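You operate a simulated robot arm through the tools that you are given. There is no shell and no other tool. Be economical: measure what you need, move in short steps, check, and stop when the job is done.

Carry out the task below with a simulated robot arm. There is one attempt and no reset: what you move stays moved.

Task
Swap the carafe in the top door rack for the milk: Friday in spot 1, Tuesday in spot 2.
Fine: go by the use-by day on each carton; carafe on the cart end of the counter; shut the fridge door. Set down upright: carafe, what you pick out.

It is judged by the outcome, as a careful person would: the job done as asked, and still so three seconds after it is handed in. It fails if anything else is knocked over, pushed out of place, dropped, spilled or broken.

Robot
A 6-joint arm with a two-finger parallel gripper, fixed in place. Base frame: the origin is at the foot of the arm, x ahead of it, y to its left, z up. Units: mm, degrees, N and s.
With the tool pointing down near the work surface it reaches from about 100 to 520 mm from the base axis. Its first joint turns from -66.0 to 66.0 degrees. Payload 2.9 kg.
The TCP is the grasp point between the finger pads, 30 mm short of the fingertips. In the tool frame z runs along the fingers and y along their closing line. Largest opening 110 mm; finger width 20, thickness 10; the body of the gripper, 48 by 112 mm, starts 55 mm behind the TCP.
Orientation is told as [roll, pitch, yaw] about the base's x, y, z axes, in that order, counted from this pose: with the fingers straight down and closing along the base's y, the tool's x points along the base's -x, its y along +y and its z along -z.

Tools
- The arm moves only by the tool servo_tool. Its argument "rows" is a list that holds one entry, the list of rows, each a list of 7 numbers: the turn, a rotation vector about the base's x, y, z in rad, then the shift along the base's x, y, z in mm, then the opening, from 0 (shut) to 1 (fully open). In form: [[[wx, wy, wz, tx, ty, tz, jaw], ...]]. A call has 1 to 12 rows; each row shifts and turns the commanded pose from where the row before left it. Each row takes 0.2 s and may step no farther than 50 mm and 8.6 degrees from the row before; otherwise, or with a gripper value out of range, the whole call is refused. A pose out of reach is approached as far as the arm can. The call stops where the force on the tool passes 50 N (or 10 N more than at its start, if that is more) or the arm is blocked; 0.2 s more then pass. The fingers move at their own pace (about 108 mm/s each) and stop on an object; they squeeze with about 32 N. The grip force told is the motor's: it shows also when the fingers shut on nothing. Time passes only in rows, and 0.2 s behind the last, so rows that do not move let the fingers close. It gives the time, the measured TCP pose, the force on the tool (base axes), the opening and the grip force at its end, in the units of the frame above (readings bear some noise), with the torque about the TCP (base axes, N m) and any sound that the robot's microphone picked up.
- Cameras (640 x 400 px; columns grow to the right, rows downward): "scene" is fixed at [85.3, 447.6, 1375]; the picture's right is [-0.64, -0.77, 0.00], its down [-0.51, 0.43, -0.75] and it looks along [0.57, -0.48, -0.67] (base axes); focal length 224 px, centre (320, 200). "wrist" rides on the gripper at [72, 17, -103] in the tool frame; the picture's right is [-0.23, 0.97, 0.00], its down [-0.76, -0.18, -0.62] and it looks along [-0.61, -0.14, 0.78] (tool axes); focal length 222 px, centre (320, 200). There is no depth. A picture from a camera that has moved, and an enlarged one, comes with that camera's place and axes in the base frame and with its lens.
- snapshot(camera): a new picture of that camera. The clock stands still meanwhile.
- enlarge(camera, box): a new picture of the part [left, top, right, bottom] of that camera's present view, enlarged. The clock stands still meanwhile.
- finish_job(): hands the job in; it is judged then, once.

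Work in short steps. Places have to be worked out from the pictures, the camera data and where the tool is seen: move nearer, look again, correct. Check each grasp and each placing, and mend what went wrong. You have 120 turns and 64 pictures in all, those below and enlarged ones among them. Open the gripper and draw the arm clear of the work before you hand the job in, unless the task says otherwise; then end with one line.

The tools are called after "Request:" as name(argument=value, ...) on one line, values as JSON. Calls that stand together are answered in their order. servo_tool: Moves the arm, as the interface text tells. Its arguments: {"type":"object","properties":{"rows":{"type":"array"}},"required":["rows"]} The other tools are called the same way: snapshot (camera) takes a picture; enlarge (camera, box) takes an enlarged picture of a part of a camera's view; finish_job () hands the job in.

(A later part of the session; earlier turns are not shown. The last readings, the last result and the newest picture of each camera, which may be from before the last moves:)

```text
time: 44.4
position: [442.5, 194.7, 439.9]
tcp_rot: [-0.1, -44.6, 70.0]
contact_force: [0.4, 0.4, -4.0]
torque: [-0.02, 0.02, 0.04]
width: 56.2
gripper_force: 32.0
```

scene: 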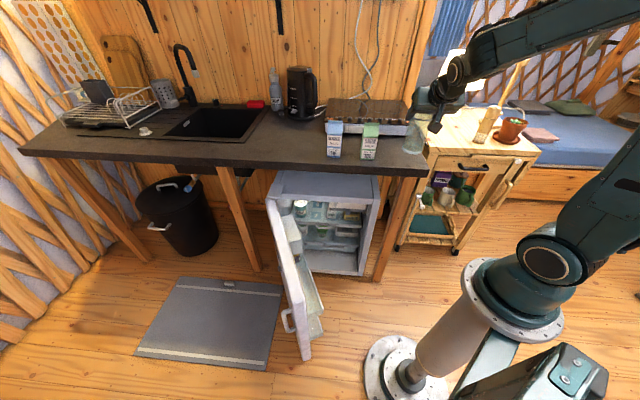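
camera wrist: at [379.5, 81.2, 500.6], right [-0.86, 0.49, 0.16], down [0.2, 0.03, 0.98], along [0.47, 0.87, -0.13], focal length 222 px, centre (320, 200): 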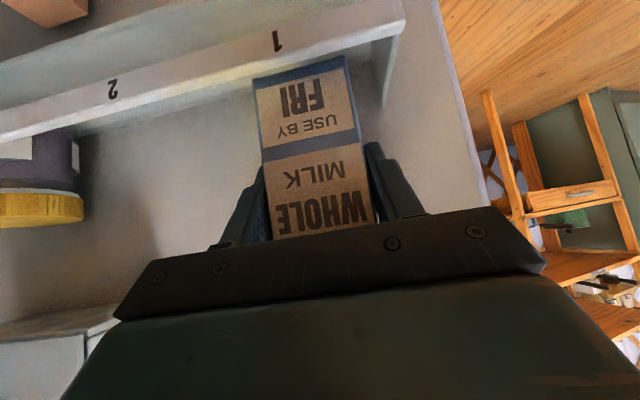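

Still hanging free. I'll step down further until it touches.

Request:
servo_tool(rows=[[[0, 0, 0, 0, 0, -3, 0], [0, 0, 0, 0, 0, 0, 0]]])

Request:
servo_tool(rows=[[[0, 0, 0, 0, 0, -2, 0], [0, 0, 0, 0, 0, 0, 0]]])

Request:
servo_tool(rows=[[[0, 0, 0, 0, 0, -2, 0], [0, 0, 0, 0, 0, 0, 0]]])

```text
time: 45.0
position: [443.8, 195.9, 436.2]
tcp_rot: [-0.2, -45.0, 69.9]
contact_force: [-2.1, -1.1, 4.0]
torque: [0.22, 0.22, 0.1]
width: 55.8
gripper_force: 32.1
```

```text
time: 45.6
position: [444.0, 197.7, 437.7]
tcp_rot: [-0.3, -45.2, 70.0]
contact_force: [-7.8, 1.5, 31.2]
torque: [-0.31, 0.84, 0.01]
width: 55.8
gripper_force: 32.2
```

```text
time: 46.2
position: [445.3, 196.4, 435.6]
tcp_rot: [-0.3, -45.3, 69.9]
contact_force: [-6.1, 0.9, 36.3]
torque: [0.17, 0.5, -0.02]
width: 56.1
gripper_force: 31.5
```

It touched down at TCP z≈437, matching the expected rack floor. I'll relieve the pressure.

Request:
servo_tool(rows=[[[0, 0, 0, 0, 0, 2.5, 0], [0, 0, 0, 0, 0, 0, 0]]])

Request:
servo_tool(rows=[[[0, 0, 0, 0, 0, 1, 0], [0, 0, 0, 0, 0, 0, 0]]])

Request:
snapshot(camera="wrist")

Request:
enlarge(camera="scene", box=[275, 240, 355, 340])

```text
time: 46.8
position: [443.5, 195.0, 435.2]
tcp_rot: [-0.5, -44.9, 69.9]
contact_force: [4.3, 0.7, 11.0]
torque: [0.7, -0.09, -0.21]
width: 56.0
gripper_force: 31.8
```

```text
time: 47.4
position: [443.0, 196.6, 434.5]
tcp_rot: [-0.1, -44.7, 69.8]
contact_force: [3.2, -1.3, 3.5]
torque: [0.15, -0.17, -0.11]
width: 56.0
gripper_force: 32.0
```

```text
24 pictures are left
camera wrist: at [383.9, 85.7, 457.0], right [-0.86, 0.49, 0.16], down [0.2, 0.04, 0.98], along [0.47, 0.87, -0.13], focal length 222 px, centre (320, 200)
```

wrist: 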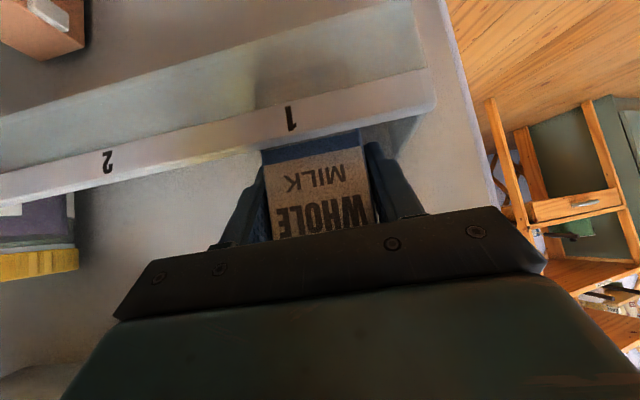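

```text
4.00 times, centred on (315, 290) of scene
camera zoom: at [85.3, 447.6, 1375.0], right [-0.64, -0.77, 0.0], down [-0.51, 0.43, -0.75], along [0.57, -0.48, -0.67], focal length 897 px, centre (340, -160)
```

zoom: 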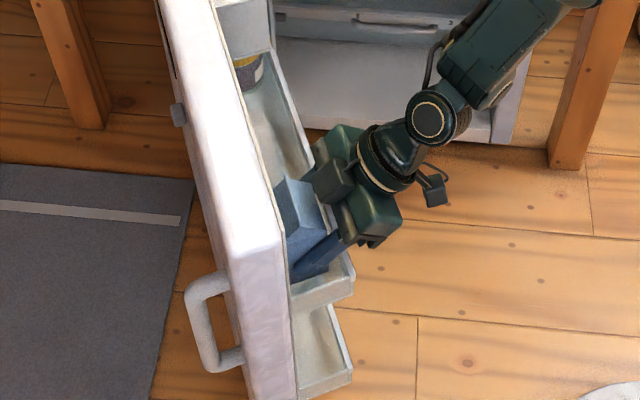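

FRI sits in the rack behind mark 1. I'll open modestly and retract along the tool axis.

Request:
servo_tool(rows=[[[0, 0, 0, 0, 0, 0, 0.56], [0, 0, 0, 0, 0, 0, 0.62], [0, 0, 0, 0, 0, 0, 0.72], [0, 0, 0, 0, 0, 0, 0.72], [0, 0, 0, -4, -10, 11, 0.72], [0, 0, 0, -7, -19, 20, 0.72], [0, 0, 0, -9, -25, 26, 0.72], [0, 0, 0, -9, -25, 26, 0.72], [0, 0, 0, -9, -25, 26, 0.72]]])

Request:
snapshot(camera="wrist")

Request:
enlarge(camera="scene", box=[275, 240, 355, 340])

```text
time: 49.4
position: [404.4, 90.6, 544.7]
tcp_rot: [-0.3, -44.9, 70.1]
contact_force: [-0.1, 0.4, 0.0]
torque: [0.04, 0.0, -0.01]
width: 79.1
gripper_force: 0.0
```

```text
22 pictures are left
camera wrist: at [345.9, -18.8, 565.8], right [-0.86, 0.49, 0.16], down [0.2, 0.03, 0.98], along [0.47, 0.87, -0.13], focal length 222 px, centre (320, 200)
```

wrist: 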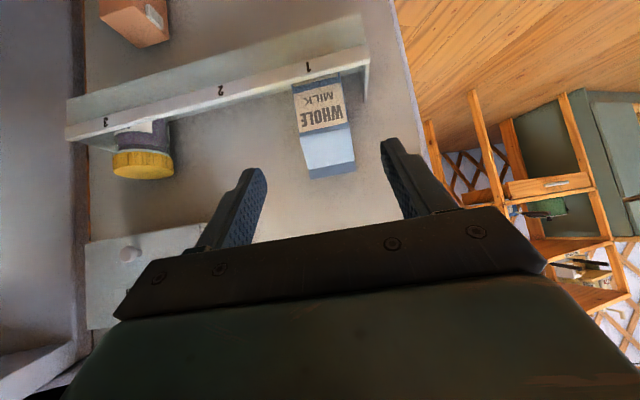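

```text
4.00 times, centred on (315, 290) of scene
camera zoom: at [85.3, 447.7, 1375.0], right [-0.64, -0.77, 0.0], down [-0.51, 0.43, -0.75], along [0.57, -0.48, -0.67], focal length 897 px, centre (340, -160)
```

zoom: 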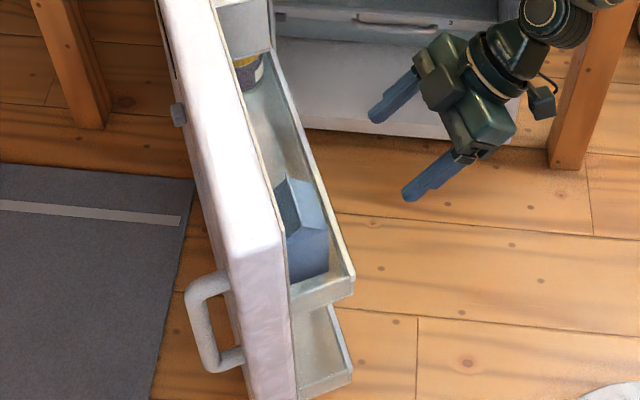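

FRI stands upright in spot 1. I'll go back up for TUE, rising and turning at the same time with the gripper empty.

Request:
servo_tool(rows=[[[0, 0, 0, -8, -22, 30, 0.72], [0, 0, 0, -5, -12, 42, 0.72], [0, 0, 0, -2, -5, 44, 0.72], [0, 0, -0.1, -1, -4, 44, 0.72], [0, 0, -0.1, -1, -4, 44, 0.72], [0, 0, -0.1, 0, -4, 44, 0.72], [0, 0, -0.1, 0, -4, 44, 0.72], [0, 0, -0.1, 0, -4, 44, 0.72], [0, 0, -0.1, 0, -4, 44, 0.72], [0, 0, -0.1, 0, -4, 44, 0.72], [0, 0, -0.12, 0, -4, 44, 0.72], [0, 0, -0.12, 0, -4, 44, 0.72]]])

Request:
servo_tool(rows=[[[0, 0, -0.135, 10, -16, 20, 0.72], [0, 0, -0.135, 11, -16, 5, 0.72], [0, 0, -0.135, 11, -16, 3, 0.72], [0, 0, -0.135, 11, -16, 0, 0.72], [0, 0, -0.135, 11, -16, 0, 0.72], [0, 0, -0.135, 11, -16, 0, 0.72], [0, 0, -0.135, 11, -15, 0, 0.72], [0, 0, -0.11, 11, -15, 0, 0.72]]])

Request:
snapshot(camera="wrist")

```text
time: 52.0
position: [387.8, 16.2, 1055.6]
tcp_rot: [-0.3, -44.8, 15.9]
contact_force: [0.0, 0.0, -0.3]
torque: [0.01, -0.02, -0.03]
width: 79.3
gripper_force: 0.1
```

```text
time: 53.8
position: [475.5, -109.2, 1085.8]
tcp_rot: [-0.3, -44.8, -44.5]
contact_force: [-0.3, -0.3, 0.7]
torque: [-0.02, -0.02, 0.01]
width: 79.2
gripper_force: 0.0
```

```text
20 pictures are left
camera wrist: at [399.3, -9.9, 1107.2], right [0.8, 0.58, 0.16], down [-0.05, -0.2, 0.98], along [0.6, -0.79, -0.13], focal length 222 px, centre (320, 200)
```

wrist: 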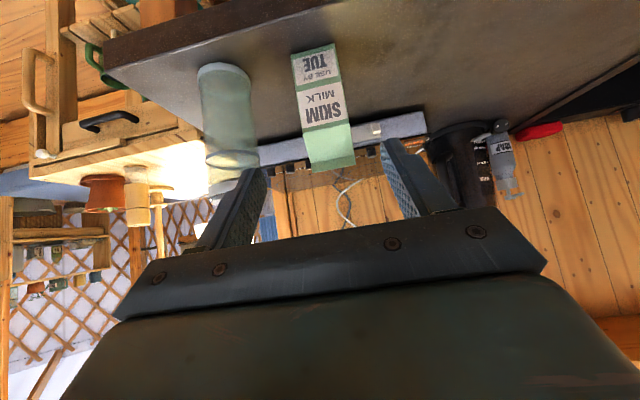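

TUE is lined up (c≈258, front face m≈527). Approaching along the tool axis.

Request:
servo_tool(rows=[[[0, 0, 0, 20, -18, -22, 0.72], [0, 0, 0, 19, -18, -24, 0.72], [0, 0, 0, 19, -18, -24, 0.72]]])

Request:
snapshot(camera="wrist")

```text
time: 54.6
position: [533.4, -162.3, 1015.6]
tcp_rot: [-0.2, -44.8, -44.3]
contact_force: [0.1, 0.2, 0.5]
torque: [-0.01, -0.05, -0.01]
width: 79.3
gripper_force: 0.1
```

```text
19 pictures are left
camera wrist: at [457.5, -63.1, 1036.5], right [0.8, 0.58, 0.16], down [-0.05, -0.2, 0.98], along [0.6, -0.79, -0.13], focal length 222 px, centre (320, 200)
```

wrist: 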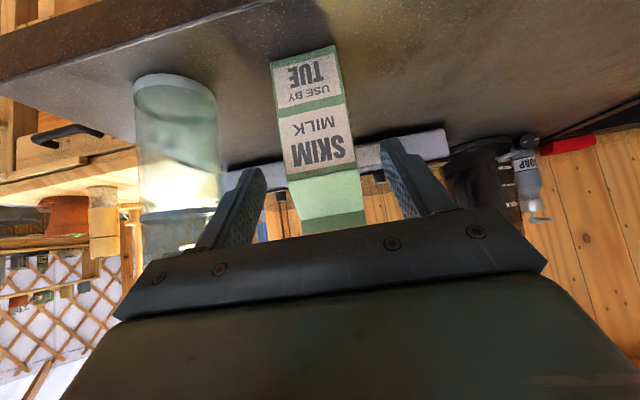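

Request:
servo_tool(rows=[[[0, 0, 0, 11, -10.7, -17, 0.72], [0, 0, 0, 11, -10.7, -17, 0.72], [0, 0, 0, 11, -10.7, -16, 0.72], [0, 0, 0, 0, 0, 0, 0.72]]])

Request:
snapshot(camera="wrist")

```text
time: 55.6
position: [564.9, -195.6, 966.4]
tcp_rot: [-0.3, -44.7, -44.4]
contact_force: [-0.3, 0.2, -0.3]
torque: [0.01, 0.0, 0.02]
width: 79.3
gripper_force: 0.1
```

```text
18 pictures are left
camera wrist: at [488.9, -96.7, 987.5], right [0.8, 0.58, 0.16], down [-0.05, -0.19, 0.98], along [0.6, -0.79, -0.13], focal length 222 px, centre (320, 200)
```

wrist: 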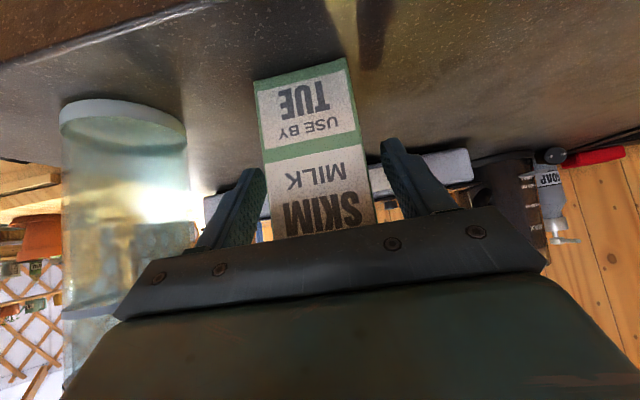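

The view matches the FRI grasp almost exactly. I'll close and lift gently.

Request:
servo_tool(rows=[[[0, 0, 0, 0, 0, 0, 0.55], [0, 0, 0, 0, 0, 0, 0.4], [0, 0, 0, 0, 0, 0, 0.2], [0, 0, 0, 0, 0, 0, 0.2]]])

Request:
servo_tool(rows=[[[0, 0, 0, 0, 0, 4, 0], [0, 0, 0, 0, 0, 8, 0], [0, 0, 0, 0, 0, 14, 0], [0, 0, 0, 0, 0, 20, 0], [0, 0, 0, 0, 0, 20, 0], [0, 0, 0, 0, 0, 14, 0], [0, 0, 0, 0, 0, 8, 0]]])

Request:
snapshot(camera="wrist")

```text
time: 56.6
position: [564.9, -196.3, 966.3]
tcp_rot: [-0.4, -44.7, -44.3]
contact_force: [1.3, -0.5, 0.5]
torque: [0.0, -0.13, 0.03]
width: 56.0
gripper_force: 31.9
```

```text
time: 58.2
position: [565.4, -195.9, 1052.9]
tcp_rot: [-0.3, -44.7, -44.3]
contact_force: [-0.4, 0.0, -4.4]
torque: [0.05, 0.05, 0.02]
width: 56.0
gripper_force: 31.7
```

```text
17 pictures are left
camera wrist: at [489.9, -95.3, 1074.4], right [0.8, 0.58, 0.16], down [-0.05, -0.2, 0.98], along [0.6, -0.79, -0.13], focal length 222 px, centre (320, 200)
```

wrist: 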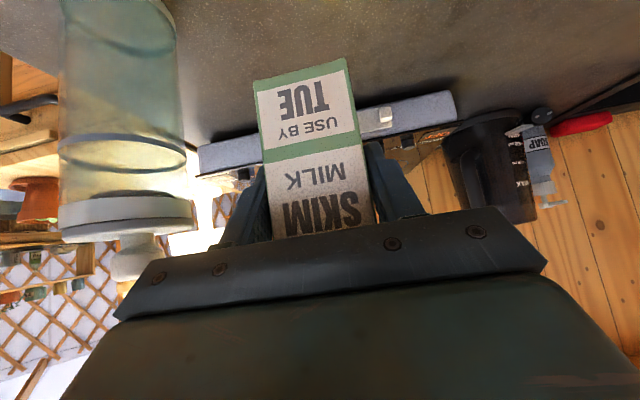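

TUE is held the same way. I'll retreat from the counter and rotate back toward the door.

Request:
servo_tool(rows=[[[0, 0, 0, -7, 7, 0, 0], [0, 0, 0, -14, 14, 0, 0], [0, 0, 0, -20, 20, 0, 0], [0, 0, 0, -20, 20, 0, 0], [0, 0, 0, -20, 20, 0, 0], [0, 0, 0, -20, 20, 0, 0], [0, 0, 0.05, -10, 8, 0, 0], [0, 0, 0.1, -4, 4, 0, 0], [0, 0, 0.11, -4, 4, 0, 0], [0, 0, 0.11, -4, 4, 0, 0], [0, 0, 0.11, -4, 4, 0, 0], [0, 0, 0.11, -4, 4, 0, 0]]])

Request:
servo_tool(rows=[[[0, 0, 0.11, -3, 0, 0, 0], [0, 0, 0.11, -3, 0, 0, 0], [0, 0, 0.11, -3, 0, 0, 0], [0, 0, 0.11, -3, 0, 0, 0], [0, 0, 0.11, -3, 0, 0, 0], [0, 0, 0.11, -3, 0, 0, 0], [0, 0, 0.11, -3, 0, 0, 0], [0, 0, 0.11, -3, 0, 0, 0], [0, 0, 0.11, -3, 0, 0, 0], [0, 0, 0.11, -3, 0, 0, 0], [0, 0, 0.11, -3, 0, 0, 0], [0, 0, 0.11, -3, 0, 0, 0]]])

Request:
snapshot(camera="scene")

```text
time: 60.8
position: [434.2, -66.7, 1053.7]
tcp_rot: [-0.3, -44.9, -10.3]
contact_force: [-0.1, -0.3, -3.8]
torque: [0.02, 0.07, 0.0]
width: 55.9
gripper_force: 32.0
```

```text
time: 63.4
position: [399.2, -66.0, 1054.0]
tcp_rot: [-0.2, -44.8, 65.2]
contact_force: [0.2, -0.5, -4.1]
torque: [-0.03, 0.03, 0.0]
width: 55.9
gripper_force: 31.9
```

```text
16 pictures are left
```

scene: 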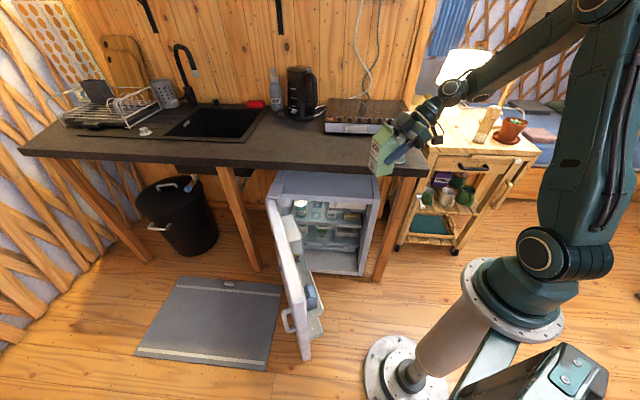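

I'll shift back toward the earlier descent line and lower in front of the door.

Request:
servo_tool(rows=[[[0, 0, 0.085, -4, 14, -4, 0], [0, 0, 0, -5, 24, -10, 0], [0, 0, 0, -5, 22, -18, 0], [0, 0, 0, 0, 8, -28, 0], [0, 0, 0, 0, 4, -28, 0], [0, 0, 0, 0, 4, -28, 0], [0, 0, 0, 0, 4, -28, 0], [0, 0, 0, 0, 4, -28, 0], [0, 0, 0, 0, 4, -28, 0], [0, 0, 0, 0, 4, -28, 0], [0, 0, 0, 0, 4, -28, 0], [0, 0, 0, 0, 4, -28, 0]]])

Request:
servo_tool(rows=[[[0, 0, 0, 2, 2, -28, 0], [0, 0, 0, 2, 2, -28, 0], [0, 0, 0, 2, 2, -28, 0], [0, 0, 0, 2, 2, -28, 0], [0, 0, 0, 2, 2, -28, 0], [0, 0, 0, 2, 2, -28, 0], [0, 0, 0, 2, 2, -28, 0], [0, 0, 0, 2, 2, -28, 0], [0, 0, 0, 2, 2, -14, 0]]])

Request:
snapshot(camera="scene")

```text
time: 66.0
position: [384.0, 32.2, 769.4]
tcp_rot: [-0.3, -44.7, 70.0]
contact_force: [-0.8, -0.7, -4.1]
torque: [-0.06, -0.02, 0.0]
width: 55.7
gripper_force: 32.5
```

```text
time: 68.0
position: [401.9, 52.1, 531.8]
tcp_rot: [-0.2, -44.8, 70.0]
contact_force: [-0.8, 0.6, -3.9]
torque: [-0.02, 0.02, -0.02]
width: 55.8
gripper_force: 31.2
```

```text
15 pictures are left
```

scene: 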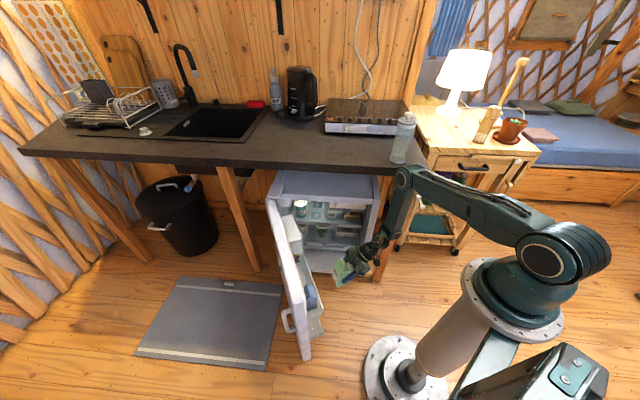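

The wrist chain is clear of the counter edge. I'll slide sideways to spot 2's column while staying in front of FRI, then look.

Request:
servo_tool(rows=[[[0, 0, 0, 10, 2, 0, 0], [0, 0, 0, 18, 3, 0, 0], [0, 0, 0, 22, 3, 0, 0], [0, 0, 0, 22, 3, 0, 0], [0, 0, 0, 18, 3, 0, 0], [0, 0, 0, 10, 2, 0, 0]]])

Request:
snapshot(camera="wrist")

Request:
enlarge(camera="scene", box=[260, 130, 440, 350])

```text
time: 69.4
position: [502.8, 67.9, 529.5]
tcp_rot: [0.1, -44.9, 69.8]
contact_force: [0.8, -0.1, -4.4]
torque: [-0.04, 0.02, -0.03]
width: 56.1
gripper_force: 32.1
```

```text
14 pictures are left
camera wrist: at [444.0, -42.1, 552.4], right [-0.86, 0.49, 0.16], down [0.2, 0.03, 0.98], along [0.47, 0.87, -0.13], focal length 222 px, centre (320, 200)
```

wrist: 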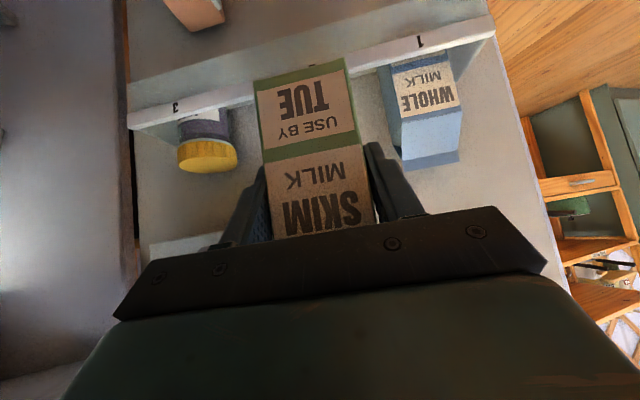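

```text
1.82 times, centred on (350, 240) of scene
camera zoom: at [85.4, 447.7, 1375.0], right [-0.64, -0.77, 0.0], down [-0.51, 0.43, -0.75], along [0.57, -0.48, -0.67], focal length 408 px, centre (266, 127)
```

zoom: 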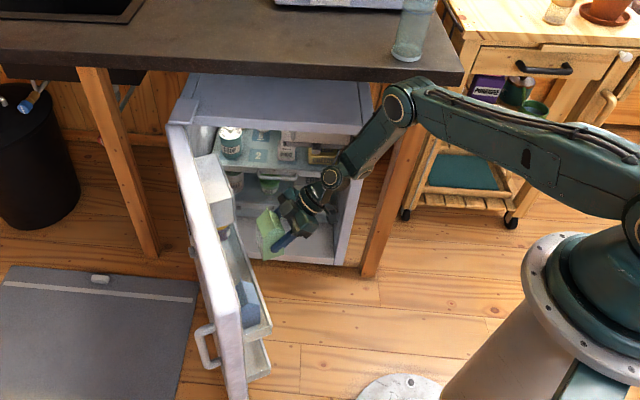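

The column is aligned (u≈-449). I'll lower so the carton base just clears the rail, keeping the gripper under the butter box, then go forward.

Request:
servo_tool(rows=[[[0, 0, 0, 0, 0, -12, 0], [0, 0, 0, 0, 0, -16, 0], [0, 0, 0, 0, 0, -8, 0], [0, 0, 0, 4, 11, 0, 0], [0, 0, 0, 6, 16.5, 0, 0], [0, 0, 0, 6, 16.5, 0, 0]]])

Request:
snapshot(camera="wrist")

Request:
enlarge(camera="scene", box=[265, 200, 365, 330])

```text
time: 70.8
position: [520.3, 112.7, 492.7]
tcp_rot: [-0.2, -44.8, 69.9]
contact_force: [0.1, -0.4, -4.2]
torque: [-0.06, 0.01, -0.02]
width: 55.8
gripper_force: 31.4
```

```text
12 pictures are left
camera wrist: at [460.8, 2.9, 515.0], right [-0.86, 0.49, 0.16], down [0.2, 0.03, 0.98], along [0.47, 0.87, -0.13], focal length 222 px, centre (320, 200)
```

wrist: 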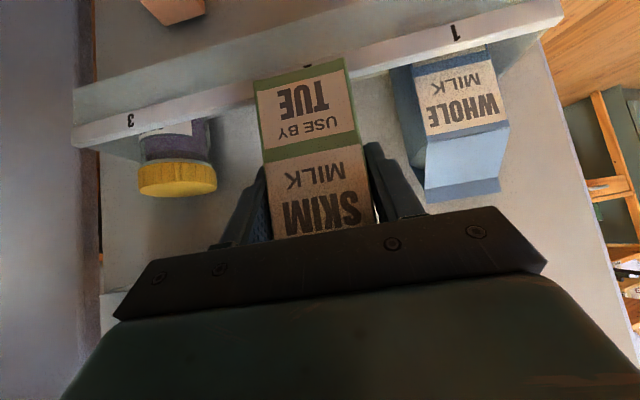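

```text
3.08 times, centred on (315, 265) of scene
camera zoom: at [85.4, 447.6, 1375.0], right [-0.64, -0.77, 0.0], down [-0.51, 0.43, -0.75], along [0.57, -0.48, -0.67], focal length 690 px, centre (335, 0)
```

zoom: 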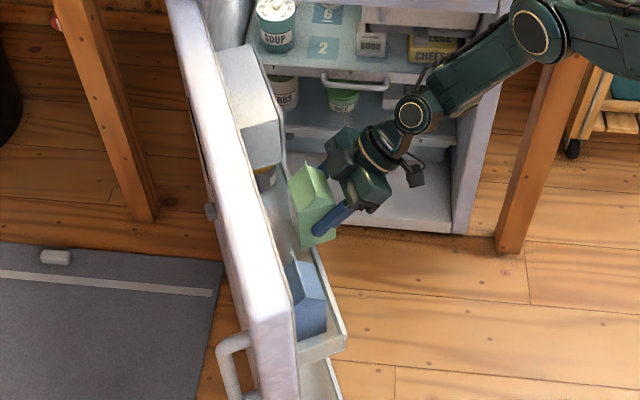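

The butter box's corner is near u≈-500, z≈540. I'll shift 7 mm toward spot 1 and lower 8 mm so the gripper passes beneath and beside it, then finish going forward.

Request:
servo_tool(rows=[[[0, 0, 0, -6.6, 2.4, -8, 0], [0, 0, 0, 0, 0, 0, 0], [0, 0, 0, 4, 11, 0, 0], [0, 0, 0, 4, 11, 0, 0], [0, 0, 0, 4, 11, 0, 0], [0, 0, 0, 4.5, 13, 0, 0], [0, 0, 0, 0, 0, 0, 0]]])

Request:
snapshot(camera="wrist")

Request:
enlarge(camera="scene", box=[275, 210, 345, 300])

```text
time: 72.4
position: [529.1, 161.2, 487.2]
tcp_rot: [-0.1, -44.7, 69.9]
contact_force: [0.0, -0.4, -4.0]
torque: [-0.07, 0.02, -0.02]
width: 55.6
gripper_force: 32.4
```

```text
10 pictures are left
camera wrist: at [470.6, 51.0, 508.4], right [-0.86, 0.49, 0.16], down [0.2, 0.03, 0.98], along [0.47, 0.87, -0.13], focal length 222 px, centre (320, 200)
```

wrist: 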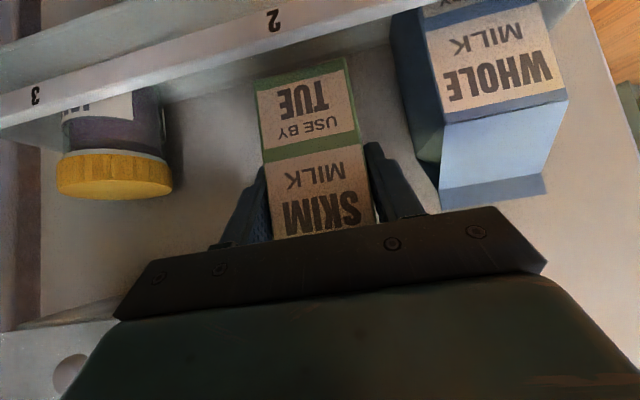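

```text
4.44 times, centred on (310, 255) of scene
camera zoom: at [85.4, 447.7, 1375.0], right [-0.64, -0.77, 0.0], down [-0.51, 0.43, -0.75], along [0.57, -0.48, -0.67], focal length 997 px, centre (364, -44)
```

zoom: 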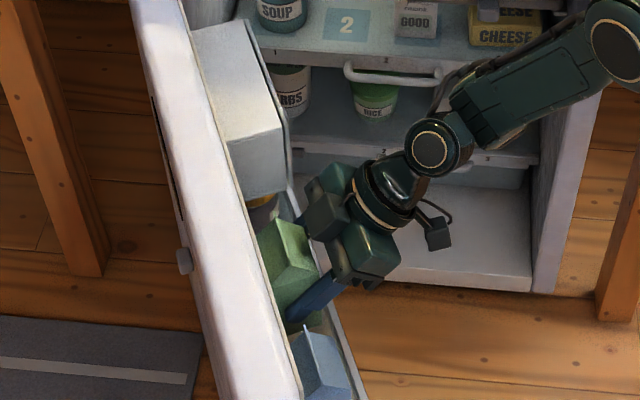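

It's over spot 2 and clear of everything. I'll nudge it 3 mm inward and lower.

Request:
servo_tool(rows=[[[0, 0, 0, 1, 3, -6, 0], [0, 0, 0, 0, 0, -12, 0], [0, 0, 0, 0, 0, -12, 0], [0, 0, 0, 0, 0, -10, 0], [0, 0, 0, 0, 0, -4, 0], [0, 0, 0, 0, 0, 0, 0]]])

Request:
servo_tool(rows=[[[0, 0, 0, 0, 0, -2.5, 0], [0, 0, 0, 0, 0, 0, 0]]])

Request:
servo_tool(rows=[[[0, 0, 0, 0, 0, -1.5, 0], [0, 0, 0, 0, 0, 0, 0]]])

```text
time: 73.8
position: [516.4, 164.0, 464.1]
tcp_rot: [-0.3, -44.8, 69.8]
contact_force: [-0.1, -1.0, -3.9]
torque: [-0.08, 0.03, 0.0]
width: 56.1
gripper_force: 32.0
out of reach, approached as far as the arm can: row 2, 3, 4, 5
```

```text
time: 74.4
position: [514.9, 163.0, 462.0]
tcp_rot: [-0.3, -44.8, 70.0]
contact_force: [0.8, 0.0, -4.2]
torque: [-0.03, 0.03, -0.01]
width: 55.9
gripper_force: 32.0
```

```text
time: 75.0
position: [516.3, 163.9, 463.6]
tcp_rot: [-0.3, -44.9, 69.9]
contact_force: [-0.5, -0.2, -4.0]
torque: [-0.05, 0.0, 0.02]
width: 55.6
gripper_force: 32.1
out of reach, approached as far as the arm can: row 1
```

The arm's reach ends before the carton touches the floor of spot 2 (stopped ~27 mm high). Gripping the carton ~36 mm higher on its body would bring spot 2 within reach, so I'll take it back to the counter and regrip. First I'll raise it and check the pose.

Request:
servo_tool(rows=[[[0, 0, 0, 0, 0, 8, 0], [0, 0, 0, 0, 0, 10, 0], [0, 0, 0, 0, 0, 10, 0], [0, 0, 0, 0, 0, 0, 0]]])

```text
time: 76.0
position: [516.0, 162.6, 491.0]
tcp_rot: [-0.3, -44.7, 69.9]
contact_force: [-0.8, 0.6, -4.7]
torque: [-0.01, -0.01, 0.01]
width: 55.9
gripper_force: 32.1
```

I'll back out of the rack and return along the same path.

Request:
servo_tool(rows=[[[0, 0, 0, -3, -8, 0, 0], [0, 0, 0, -6, -16, 0, 0], [0, 0, 0, -7, -20, 2, 0], [0, 0, 0, -7, -20, 4, 0], [0, 0, 0, -7, -20, 6, 0], [0, 0, 0, -14, -8, 10, 0], [0, 0, 0, -18, -6, 14, 0], [0, 0, 0, -18, -6, 20, 0], [0, 0, 0, -18, -6, 26, 0], [0, 0, 0, -10, -6, 28, 0], [0, 0, 0, -4, -4, 28, 0], [0, 0, 0, -2, -4, 28, 0]]])

Request:
servo_tool(rows=[[[0, 0, 0, -2, -3, 28, 0], [0, 0, 0, -2, -3, 28, 0], [0, 0, 0, -2, -3, 28, 0], [0, 0, 0, -2, -3, 28, 0], [0, 0, 0, -2, -3, 28, 0], [0, 0, 0, -2, -3, 28, 0], [0, 0, 0, -2, -3, 28, 0], [0, 0, 0, -2, -3, 28, 0], [0, 0, 0, 0, -3, 28, 0], [0, 0, 0, 0, -3, 28, 0], [0, 0, 0, 0, -3, 28, 0], [0, 0, 0, 0, -3, 28, 0]]])

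```text
time: 78.6
position: [398.9, 39.5, 658.5]
tcp_rot: [-0.4, -44.7, 70.0]
contact_force: [-1.0, -0.3, -3.8]
torque: [-0.08, 0.03, 0.04]
width: 56.0
gripper_force: 32.4
```

```text
time: 81.2
position: [384.6, 4.2, 993.2]
tcp_rot: [-0.1, -44.8, 69.8]
contact_force: [0.0, -0.1, -4.8]
torque: [-0.03, 0.01, -0.03]
width: 55.7
gripper_force: 32.5
```

Request:
servo_tool(rows=[[[0, 0, -0.05, 0, -4, 20, 0], [0, 0, -0.1, 0, -4, 20, 0], [0, 0, -0.11, 0, -4, 16, 0], [0, 0, -0.11, 1, -4, 8, 0], [0, 0, -0.11, 2, -4, 0, 0], [0, 0, -0.11, 2, -4, 0, 0], [0, 0, -0.11, 2, -4, 0, 0], [0, 0, -0.11, 2, -5, 0, 0], [0, 0, -0.11, 2, -5, 0, 0], [0, 0, -0.11, 2, -5, 0, 0]]])

Request:
servo_tool(rows=[[[0, 0, -0.11, 6, -6, 0, 0], [0, 0, -0.11, 6, -6, 0, 0], [0, 0, -0.11, 6, -6, 0, 0], [0, 0, -0.11, 6, -6, 0, 0], [0, 0, -0.11, 6, -6, 0, 0], [0, 0, -0.11, 6, -6, 0, 0], [0, 0, -0.11, 6, -6, 0, 0], [0, 0, -0.11, 6, -6, 0, 0], [0, 0, -0.08, 6, -6, 0, 0]]])

```text
time: 83.4
position: [396.9, -40.4, 1056.2]
tcp_rot: [-0.3, -44.8, 10.7]
contact_force: [-0.3, -0.4, -3.6]
torque: [-0.02, 0.06, 0.01]
width: 55.9
gripper_force: 31.8
```

```text
time: 85.4
position: [452.1, -94.7, 1056.6]
tcp_rot: [-0.3, -44.8, -44.2]
contact_force: [-0.1, -0.5, -4.9]
torque: [0.05, 0.03, -0.01]
width: 55.9
gripper_force: 32.5
```

Request:
servo_tool(rows=[[[0, 0, 0, 9, -7, 0, 0], [0, 0, 0, 18, -16, 0, 0], [0, 0, 0, 22, -20, 0, 0], [0, 0, 0, 22, -20, 0, 0], [0, 0, 0, 22, -19, 0, 0], [0, 0, 0, 14, -12, 0, 0], [0, 0, 0, 0, 0, -14, 0], [0, 0, 0, 0, 0, -24, 0], [0, 0, 0, 0, 0, -24, 0], [0, 0, 0, 0, 0, -16, 0], [0, 0, 0, 0, 0, -6, 0], [0, 0, 0, 0, 0, 0, 0]]])

Request:
snapshot(camera="wrist")

```text
time: 88.0
position: [560.5, -187.5, 971.2]
tcp_rot: [-0.3, -44.9, -44.1]
contact_force: [-0.3, 0.5, -4.5]
torque: [0.07, 0.04, -0.03]
width: 55.9
gripper_force: 32.3
```

```text
8 pictures are left
camera wrist: at [483.2, -88.9, 994.0], right [0.8, 0.59, 0.16], down [-0.05, -0.2, 0.98], along [0.6, -0.79, -0.13], focal length 222 px, centre (320, 200)
```

wrist: 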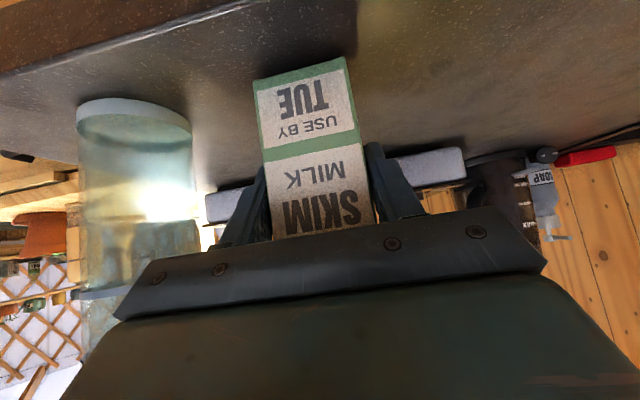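

It's just above the counter. I'll lower the last few mm.

Request:
servo_tool(rows=[[[0, 0, 0, 0, 0, -3, 0], [0, 0, 0, 0, 0, 0, 0]]])

Request:
servo_tool(rows=[[[0, 0, 0, 0, 0, -1.5, 0], [0, 0, 0, 0, 0, 0, 0]]])

```text
time: 88.6
position: [560.5, -189.7, 968.5]
tcp_rot: [-0.3, -44.8, -44.1]
contact_force: [-0.7, -0.5, -4.0]
torque: [0.06, 0.02, 0.01]
width: 55.9
gripper_force: 31.8
```

```text
time: 89.2
position: [560.0, -188.9, 966.9]
tcp_rot: [-0.2, -44.7, -44.1]
contact_force: [-0.4, 0.0, -4.2]
torque: [0.04, 0.03, 0.02]
width: 56.0
gripper_force: 32.0
```

Request:
servo_tool(rows=[[[0, 0, 0, 0, 0, -1.5, 0], [0, 0, 0, 0, 0, 0, 0]]])

```text
time: 89.8
position: [560.5, -188.4, 966.5]
tcp_rot: [-0.4, -44.8, -44.1]
contact_force: [0.3, 0.2, -3.9]
torque: [0.05, 0.07, 0.0]
width: 56.0
gripper_force: 32.1
```

Still carrying its full weight, so another 1.5 mm.

Request:
servo_tool(rows=[[[0, 0, 0, 0, 0, -1.5, 0], [0, 0, 0, 0, 0, 0, 0]]])

```text
time: 90.4
position: [560.1, -188.1, 967.2]
tcp_rot: [-0.2, -44.9, -44.1]
contact_force: [-2.3, 1.8, 4.6]
torque: [0.02, -0.22, 0.04]
width: 56.0
gripper_force: 32.6
```

It touched down gently. I'll open, raise 38 mm around the carton, and regrip.

Request:
servo_tool(rows=[[[0, 0, 0, 0, 0, 0, 0.56], [0, 0, 0, 0, 0, 0, 0.62], [0, 0, 0, 0, 0, 0, 0.7], [0, 0, 0, 0, 0, 0, 0.7], [0, 0, 0, 0, 0, 10, 0.7], [0, 0, 0, 0, 0, 14, 0.7], [0, 0, 0, 0, 0, 14, 0.7], [0, 0, 0, 0, 0, 0, 0.7]]])

Request:
snapshot(camera="wrist")

```text
time: 92.2
position: [560.0, -188.7, 1004.2]
tcp_rot: [-0.4, -44.8, -43.9]
contact_force: [0.3, 0.3, -0.4]
torque: [0.03, -0.02, -0.04]
width: 76.9
gripper_force: 0.0
```

```text
7 pictures are left
camera wrist: at [483.0, -89.5, 1025.3], right [0.8, 0.59, 0.16], down [-0.05, -0.2, 0.98], along [0.6, -0.79, -0.13], focal length 222 px, centre (320, 200)
```

wrist: 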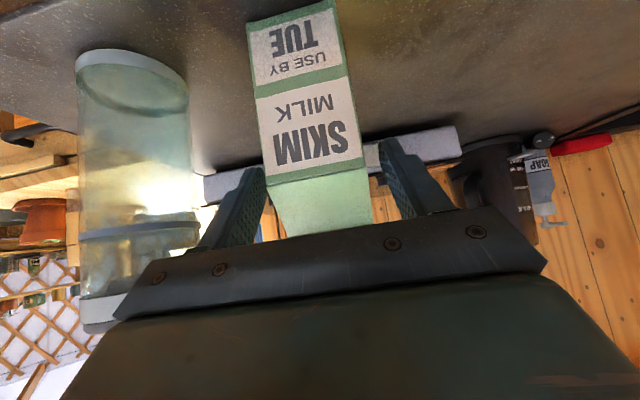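

The fingers now straddle the upper body. I'll go 6 mm deeper for a better pad area, close and lift gently.

Request:
servo_tool(rows=[[[0, 0, 0, 4.3, -4.2, 0, 0.7], [0, 0, 0, 0, 0, 0, 0.55], [0, 0, 0, 0, 0, 0, 0.4], [0, 0, 0, 0, 0, 0, 0.2], [0, 0, 0, 0, 0, 0, 0.2]]])

Request:
servo_tool(rows=[[[0, 0, 0, 0, 0, 4, 0], [0, 0, 0, 0, 0, 8, 0], [0, 0, 0, 0, 0, 12, 0], [0, 0, 0, 0, 0, 14, 0], [0, 0, 0, 0, 0, 14, 0], [0, 0, 0, 0, 0, 8, 0], [0, 0, 0, 0, 0, 0, 0]]])

Request:
snapshot(camera="wrist")

```text
time: 93.4
position: [564.2, -192.8, 1004.3]
tcp_rot: [-0.4, -44.9, -44.1]
contact_force: [-2.0, 0.1, 1.9]
torque: [0.04, 0.17, -0.04]
width: 55.8
gripper_force: 31.7
```

```text
time: 95.0
position: [564.1, -193.5, 1064.8]
tcp_rot: [-0.3, -44.8, -44.0]
contact_force: [0.9, -0.2, -4.8]
torque: [0.04, 0.03, 0.03]
width: 55.6
gripper_force: 31.9
```

```text
6 pictures are left
camera wrist: at [486.9, -92.6, 1086.1], right [0.8, 0.59, 0.16], down [-0.05, -0.2, 0.98], along [0.6, -0.79, -0.13], focal length 222 px, centre (320, 200)
```

wrist: 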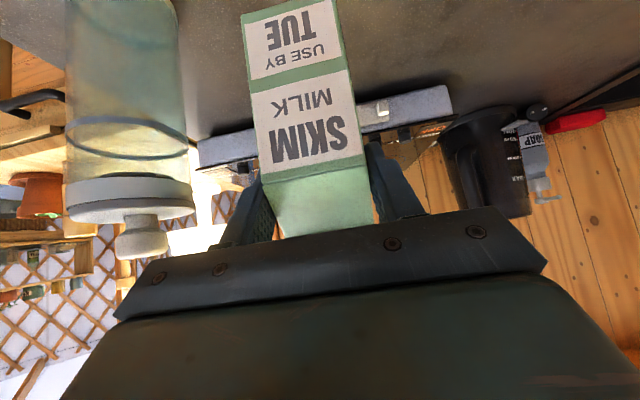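

TUE is held upright, ~104 mm above its base. I'll repeat the transit, ending at yaw 64°, which brings spot 2 within reach with only a slight turn of the carton.

Request:
servo_tool(rows=[[[0, 0, 0, -7, 7, 4, 0], [0, 0, 0, -14, 14, 6, 0], [0, 0, 0, -20, 20, 6, 0], [0, 0, 0, -20, 20, 4, 0], [0, 0, 0, -20, 20, 0, 0], [0, 0, 0, -20, 20, 0, 0], [0, 0, 0.05, -10, 8, 0, 0], [0, 0, 0.1, -4, 4, 0, 0], [0, 0, 0.11, -4, 4, 0, 0], [0, 0, 0.11, -4, 4, 0, 0], [0, 0, 0.11, -4, 4, 0, 0], [0, 0, 0.11, -4, 4, 0, 0]]])

Request:
servo_tool(rows=[[[0, 0, 0.108, -4, 3, 0, 0], [0, 0, 0.108, -4, 4, 0, 0], [0, 0, 0.108, -4, 5, 0, 0], [0, 0, 0.108, -4, 6, 0, 0], [0, 0, 0.108, -4, 6, 0, 0], [0, 0, 0.108, -4, 6, 0, 0], [0, 0, 0.108, -4, 6, 0, 0], [0, 0, 0.108, -4, 6, 0, 0], [0, 0, 0.108, -4, 6, 0, 0], [0, 0, 0.108, -4, 6, 0, 0], [0, 0, 0.108, -4, 6, 0, 0], [0, 0, 0.108, -4, 6, 0, 0]]])

Request:
servo_tool(rows=[[[0, 0, 0, 0, 4, -8, 0], [0, 0, 0, 0, 4, -18, 0], [0, 0, 0, 0, 4, -28, 0], [0, 0, 0, 0, 4, -28, 0], [0, 0, 0, 0, 4, -28, 0], [0, 0, 0, 0, 2, -28, 0], [0, 0, 0, 0, 2, -28, 0], [0, 0, 0, 0, 2, -28, 0], [0, 0, 0, 0, 2, -28, 0], [0, 0, 0, 0, 2, -28, 0], [0, 0, 0, 0, 2, -28, 0], [0, 0, 0, 0, 2, -28, 0]]])

```text
time: 97.6
position: [432.1, -62.1, 1083.6]
tcp_rot: [-0.3, -44.8, -10.1]
contact_force: [0.9, 0.4, -4.1]
torque: [0.02, 0.04, 0.0]
width: 55.7
gripper_force: 32.0
```

```text
time: 100.2
position: [384.5, 3.1, 1083.5]
tcp_rot: [-0.3, -45.0, 64.1]
contact_force: [-0.2, -0.1, -4.5]
torque: [0.0, 0.04, 0.01]
width: 55.7
gripper_force: 32.3
```

```text
time: 102.8
position: [385.6, 37.0, 777.2]
tcp_rot: [-0.2, -44.8, 64.0]
contact_force: [-0.2, -0.5, -3.3]
torque: [-0.01, 0.05, 0.03]
width: 55.9
gripper_force: 32.0
```

Request:
servo_tool(rows=[[[0, 0, 0, 2, 2, -28, 0], [0, 0, 0, 2, 2, -28, 0], [0, 0, 0, 2, 2, -28, 0], [0, 0, 0, 2, 2, -28, 0], [0, 0, 0, 2, 2, -28, 0], [0, 0, 0, 2, 2, -28, 0], [0, 0, 0, 2, 2, -24, 0], [0, 0, 0, 6, 2, -10, 0], [0, 0, 0, 16, 3, 0, 0], [0, 0, 0, 22, 4, 0, 0], [0, 0, 0, 22, 5, 0, 0], [0, 0, 0, 16, 4, 0, 0]]])

Request:
servo_tool(rows=[[[0, 0, 0, 8, 2, -10, 0], [0, 0, 0, 2, 2, -20, 0], [0, 0, 0, 0, 0, -15, 0], [0, 0, 0, 0, 0, -8, 0], [0, 0, 0, 0, 0, 0, 0]]])

Request:
snapshot(camera="wrist")

```text
time: 105.4
position: [479.4, 70.0, 576.2]
tcp_rot: [-0.2, -44.8, 64.0]
contact_force: [-0.2, 0.4, -4.7]
torque: [0.0, 0.01, 0.07]
width: 55.6
gripper_force: 32.0
```

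```text
time: 106.6
position: [490.9, 74.1, 524.7]
tcp_rot: [-0.3, -44.8, 64.1]
contact_force: [0.7, -0.6, -4.0]
torque: [-0.05, 0.04, 0.01]
width: 55.9
gripper_force: 31.6
```

```text
5 pictures are left
camera wrist: at [421.3, -30.6, 544.8], right [-0.8, 0.57, 0.16], down [0.2, 0.01, 0.98], along [0.56, 0.82, -0.13], focal length 222 px, centre (320, 200)
```

wrist: 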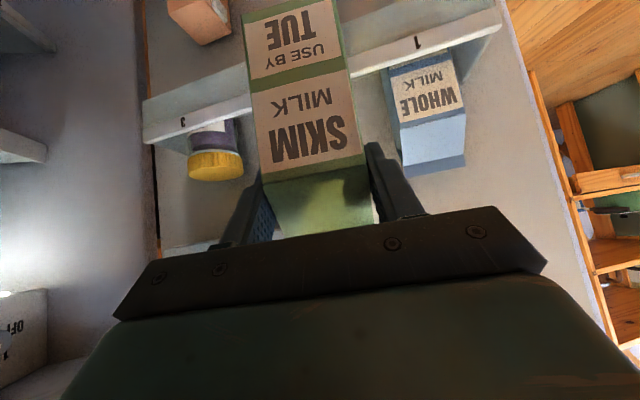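

It's aligned, with the base ~14 mm above the rail. I'll move forward into the rack.

Request:
servo_tool(rows=[[[0, 0, 0, 3, 8, 0, 0], [0, 0, 0, 6, 16, 0, 0], [0, 0, 0, 7, 20, 0, 0], [0, 0, 0, 7, 20, 0, 0], [0, 0, 0, 6, 17, 0, 0], [0, 0, 0, 4, 11, 0, 0], [0, 0, 0, 2, 5, 0, 0], [0, 0, 0, 0, 0, 0, 0]]])

Request:
snapshot(camera="wrist")

```text
time: 108.4
position: [526.6, 171.2, 523.1]
tcp_rot: [-0.2, -44.8, 64.0]
contact_force: [-0.2, -0.7, -4.0]
torque: [-0.03, 0.03, 0.0]
width: 55.6
gripper_force: 31.7
```

```text
4 pictures are left
camera wrist: at [456.1, 66.7, 544.5], right [-0.8, 0.57, 0.16], down [0.2, 0.01, 0.98], along [0.56, 0.82, -0.13], focal length 222 px, centre (320, 200)
```

wrist: 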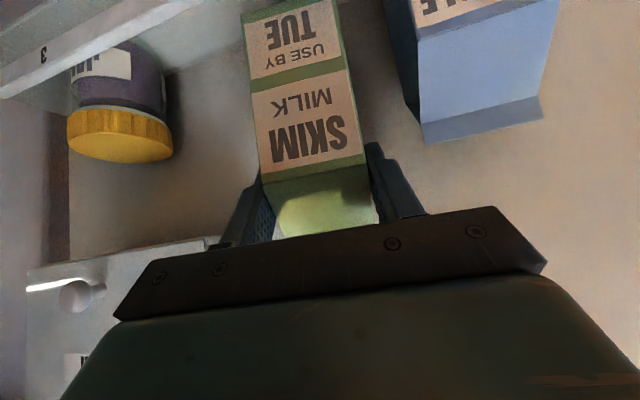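

It's inside the rack and clear of the butter box and FRI. Lowering.

Request:
servo_tool(rows=[[[0, 0, 0, 0, 0, -6, 0], [0, 0, 0, 0, 0, -12, 0], [0, 0, 0, 0, 0, -12, 0], [0, 0, 0, 0, 0, -8, 0], [0, 0, 0, 0, 0, -4, 0], [0, 0, 0, 0, 0, 0, 0]]])

Request:
servo_tool(rows=[[[0, 0, 0, 0, 0, -2, 0], [0, 0, 0, 0, 0, 0, 0]]])

```text
time: 109.8
position: [525.5, 170.9, 481.5]
tcp_rot: [-0.3, -44.8, 64.0]
contact_force: [0.0, 0.1, -4.1]
torque: [-0.06, 0.04, -0.03]
width: 55.9
gripper_force: 32.1
```

```text
time: 110.4
position: [526.0, 170.2, 477.9]
tcp_rot: [-0.3, -44.7, 64.0]
contact_force: [0.0, 0.1, -3.7]
torque: [-0.05, 0.05, -0.03]
width: 56.1
gripper_force: 32.6
```

Within reach now. Small steps down to contact.

Request:
servo_tool(rows=[[[0, 0, 0, 0, 0, -2, 0], [0, 0, 0, 0, 0, 0, 0]]])

Request:
servo_tool(rows=[[[0, 0, 0, 0, 0, -1.5, 0], [0, 0, 0, 0, 0, 0, 0]]])

```text
time: 111.0
position: [525.9, 170.4, 475.8]
tcp_rot: [-0.3, -44.9, 63.9]
contact_force: [0.6, 0.3, -3.5]
torque: [-0.03, 0.02, -0.02]
width: 55.8
gripper_force: 32.1
```

```text
time: 111.6
position: [526.1, 169.7, 475.4]
tcp_rot: [-0.3, -44.8, 64.0]
contact_force: [0.8, 0.2, -4.0]
torque: [-0.02, 0.03, 0.02]
width: 56.1
gripper_force: 32.1
```

Request:
servo_tool(rows=[[[0, 0, 0, 0, 0, -2, 0], [0, 0, 0, 0, 0, 0, 0]]])

```text
time: 112.2
position: [525.6, 172.0, 474.3]
tcp_rot: [-0.1, -44.9, 64.0]
contact_force: [-1.5, -1.2, 2.2]
torque: [0.14, 0.22, 0.09]
width: 55.8
gripper_force: 32.2
```

It's touching the rack floor. I'll open just enough to free the carton (about 71 mm) and retract along the tool axis.

Request:
servo_tool(rows=[[[0, 0, 0, 0, 0, 0, 0.55], [0, 0, 0, 0, 0, 0, 0.6], [0, 0, 0, 0, 0, 0, 0.65], [0, 0, 0, 0, 0, 0, 0.65], [0, 0, 0, -3, -6, 6, 0.65], [0, 0, 0, -5, -12, 12, 0.65], [0, 0, 0, -9, -19, 20, 0.65], [0, 0, 0, -10, -21, 22, 0.65], [0, 0, 0, -10, -21, 22, 0.65], [0, 0, 0, -10, -21, 22, 0.65]]])

Request:
snapshot(camera="wrist")

```text
time: 114.4
position: [480.1, 69.0, 576.8]
tcp_rot: [-0.3, -44.7, 64.1]
contact_force: [0.2, 0.2, -1.1]
torque: [0.03, 0.0, 0.0]
width: 71.4
gripper_force: 0.0
```

```text
3 pictures are left
camera wrist: at [409.5, -35.0, 598.6], right [-0.8, 0.57, 0.16], down [0.2, 0.01, 0.98], along [0.56, 0.82, -0.13], focal length 222 px, centre (320, 200)
```

wrist: 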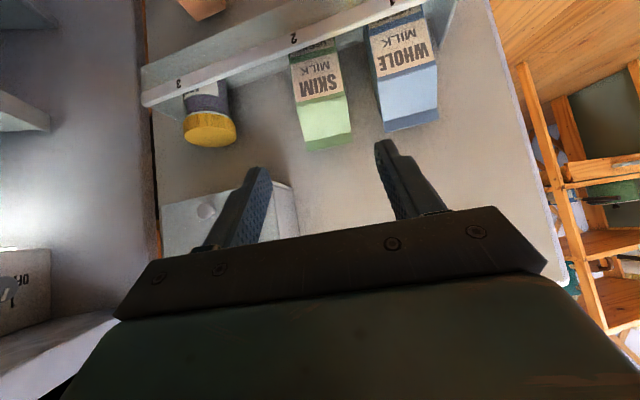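

Both cartons stand upright: Whole/FRI at mark 1 and Skim/TUE at mark 2. Next is shutting the door. I'll rise with the gripper closed, bring the tool vertical and go over to the outer side of the door's free end.

Request:
servo_tool(rows=[[[0, 0, 0, -12, -10, 20, 0.3], [-0.118, 0.0574, 0, -12, -6, 38, 0], [-0.118, 0.0574, 0, -12, -4, 38, 0], [-0.118, 0.0574, 0, -12, -4, 38, 0], [-0.118, 0.0574, 0, -12, -4, 40, 0], [-0.118, 0.0574, 0, -12, -2, 40, 0], [-0.118, 0.0574, 0, -8, 0, 40, 0]]])

Request:
servo_tool(rows=[[[0, 0, -0.145, 0, 15, 4, 0], [0, 0, -0.145, 0, 24, 0, 0], [0, 0, -0.145, 0, 24, 0, 0], [0, 0, -0.145, 0, 24, 0, 0], [0, 0, -0.145, 0, 24, 0, 0], [0, 0, -0.145, 0, 24, 0, 0], [0, 0, -0.145, 0, 24, 0, 0], [0, 0, -0.145, 0, 24, 0, 0], [0, 0, -0.145, 0, 24, 0, 0], [0, 0, -0.145, 0, 24, 0, 0], [0, 0, -0.145, 0, 24, 0, 0], [0, 0, -0.145, 0, 24, 0, 0]]])

```text
time: 116.0
position: [398.7, 39.8, 831.0]
tcp_rot: [-0.1, 0.5, 64.0]
contact_force: [-0.4, -0.6, 0.5]
torque: [0.0, 0.0, 0.02]
width: 0.0
gripper_force: 32.3
```

```text
time: 118.6
position: [398.4, 317.7, 834.9]
tcp_rot: [-0.4, 0.2, -35.8]
contact_force: [0.1, -0.2, 0.5]
torque: [-0.03, -0.01, -0.02]
width: 0.2
gripper_force: 31.7
```

I'm above the door's outer edge. I'll move out past the outer face and descend to z≈675.

Request:
servo_tool(rows=[[[0, 0, -0.145, -2, 17, 0, 0], [0, 0, 0, -2, 17, 0, 0], [0, 0, 0, 0, 0, -30, 0], [0, 0, 0, 0, 0, -40, 0], [0, 0, 0, 0, 0, -40, 0], [0, 0, 0, 0, 0, -35, 0], [0, 0, 0, 0, 0, -15, 0]]])

Request:
enlarge(camera="scene", box=[240, 160, 440, 370])

```text
time: 120.2
position: [395.3, 351.3, 674.3]
tcp_rot: [-0.2, 0.3, -44.0]
contact_force: [-0.3, 0.3, -0.1]
torque: [-0.03, 0.0, -0.01]
width: 0.1
gripper_force: 31.9
```

```text
1.90 times, centred on (340, 265) of scene
camera zoom: at [85.3, 447.6, 1375.0], right [-0.64, -0.77, 0.0], down [-0.51, 0.43, -0.75], along [0.57, -0.48, -0.67], focal length 427 px, centre (282, 76)
```

zoom: 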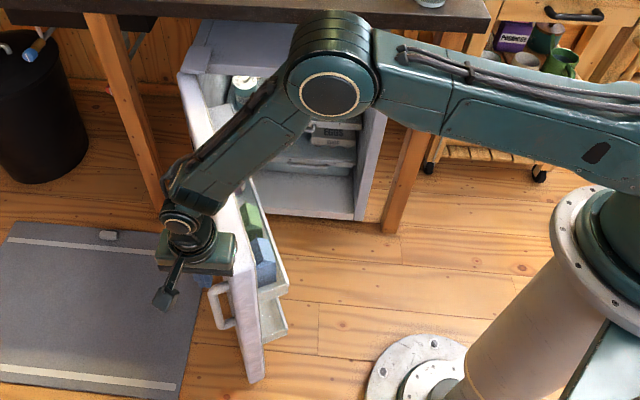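

The fingers are beside the outer face with the body above the door top. I'll start pushing slowly along the hinge arc.

Request:
servo_tool(rows=[[[0, 0, 0, -4, -8, 0, 0], [0, 0, 0, -4, -8, 0, 0], [0, 0, 0, -2.5, -5, 0, 0], [0, 0, 0, -2.5, -5, 0, 0], [0, 0, 0, -3, -6, 0, 0], [0, 0, 0, -3.5, -7, 0, 0], [0, 0, 0, -4, -8, 0, 0], [0, 0, 0, -4, -10, 0, 0], [0, 0, 0, -4.5, -12, 0, 0], [0, 0, 0, -4.5, -13, 0, 0]]])

```text
time: 122.4
position: [358.4, 271.9, 674.9]
tcp_rot: [-0.2, 0.2, -44.0]
contact_force: [-0.4, 0.1, 0.5]
torque: [0.02, -0.01, -0.01]
width: 0.0
gripper_force: 31.6
```

Request:
servo_tool(rows=[[[0, 0, 0, -6, -14, 0, 0], [0, 0, 0, -4.5, -16.8, 0, 0], [0, 0, 0, -4.5, -16.8, 0, 0], [0, 0, 0, -4.5, -16.8, 0, 0], [0, 0, 0, -2.7, -17, 0, 0], [0, 0, 0, -2.7, -17, 0, 0]]])

Request:
snapshot(camera="scene")

```text
time: 123.8
position: [332.6, 171.9, 674.0]
tcp_rot: [-0.4, 0.3, -44.0]
contact_force: [0.0, 0.7, -0.2]
torque: [-0.01, 0.02, 0.01]
width: 0.0
gripper_force: 32.1
```

```text
1 pictures are left
```

scene: 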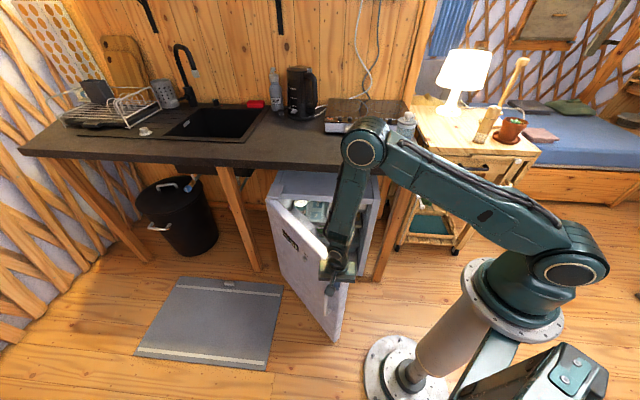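

The door is swinging with the tool. I'll continue along the arc.

Request:
servo_tool(rows=[[[0, 0, 0, -1.9, -15, 0, 0], [0, 0, 0, -1.5, -17, 0, 0], [0, 0, 0, -0.9, -17.3, 0, 0], [0, 0, 0, -0.3, -17.3, 0, 0], [0, 0, 0, 0.3, -17.3, 0, 0], [0, 0, 0, 0.9, -17.3, 0, 0], [0, 0, 0, 1.5, -17.3, 0, 0], [0, 0, 0, 2.1, -17.2, 0, 0], [0, 0, 0, 2.7, -17.1, 0, 0], [0, 0, 0, 3.3, -17.1, 0, 0], [0, 0, 0, 3.9, -16.9, 0, 0], [0, 0, 0, 4.5, -16.7, 0, 0]]])

```text
time: 126.4
position: [347.3, -30.7, 675.1]
tcp_rot: [-0.3, 0.1, -43.9]
contact_force: [0.5, -0.1, 0.5]
torque: [-0.01, -0.04, -0.02]
width: 0.0
gripper_force: 31.8
```

Now I'll add the forward tilt while continuing the arc, so the gripper leans away from the counter edge.

Request:
servo_tool(rows=[[[-0.091, -0.094, 0, 5, -19, 0, 0], [-0.091, -0.094, 0, 5.7, -16.4, -3, 0], [-0.091, -0.094, 0, 6.2, -16.2, -4, 0], [-0.091, -0.094, 0, 6.8, -15.9, -5, 0], [-0.091, -0.094, 0, 7.3, -15.8, -6, 0], [-0.091, -0.094, 0, 7.9, -15.4, -6, 0]]])

```text
time: 127.8
position: [386.7, -130.1, 651.6]
tcp_rot: [-0.1, -44.8, -44.0]
contact_force: [-1.2, 0.7, -0.4]
torque: [0.05, 0.04, 0.0]
width: 0.1
gripper_force: 32.1
```

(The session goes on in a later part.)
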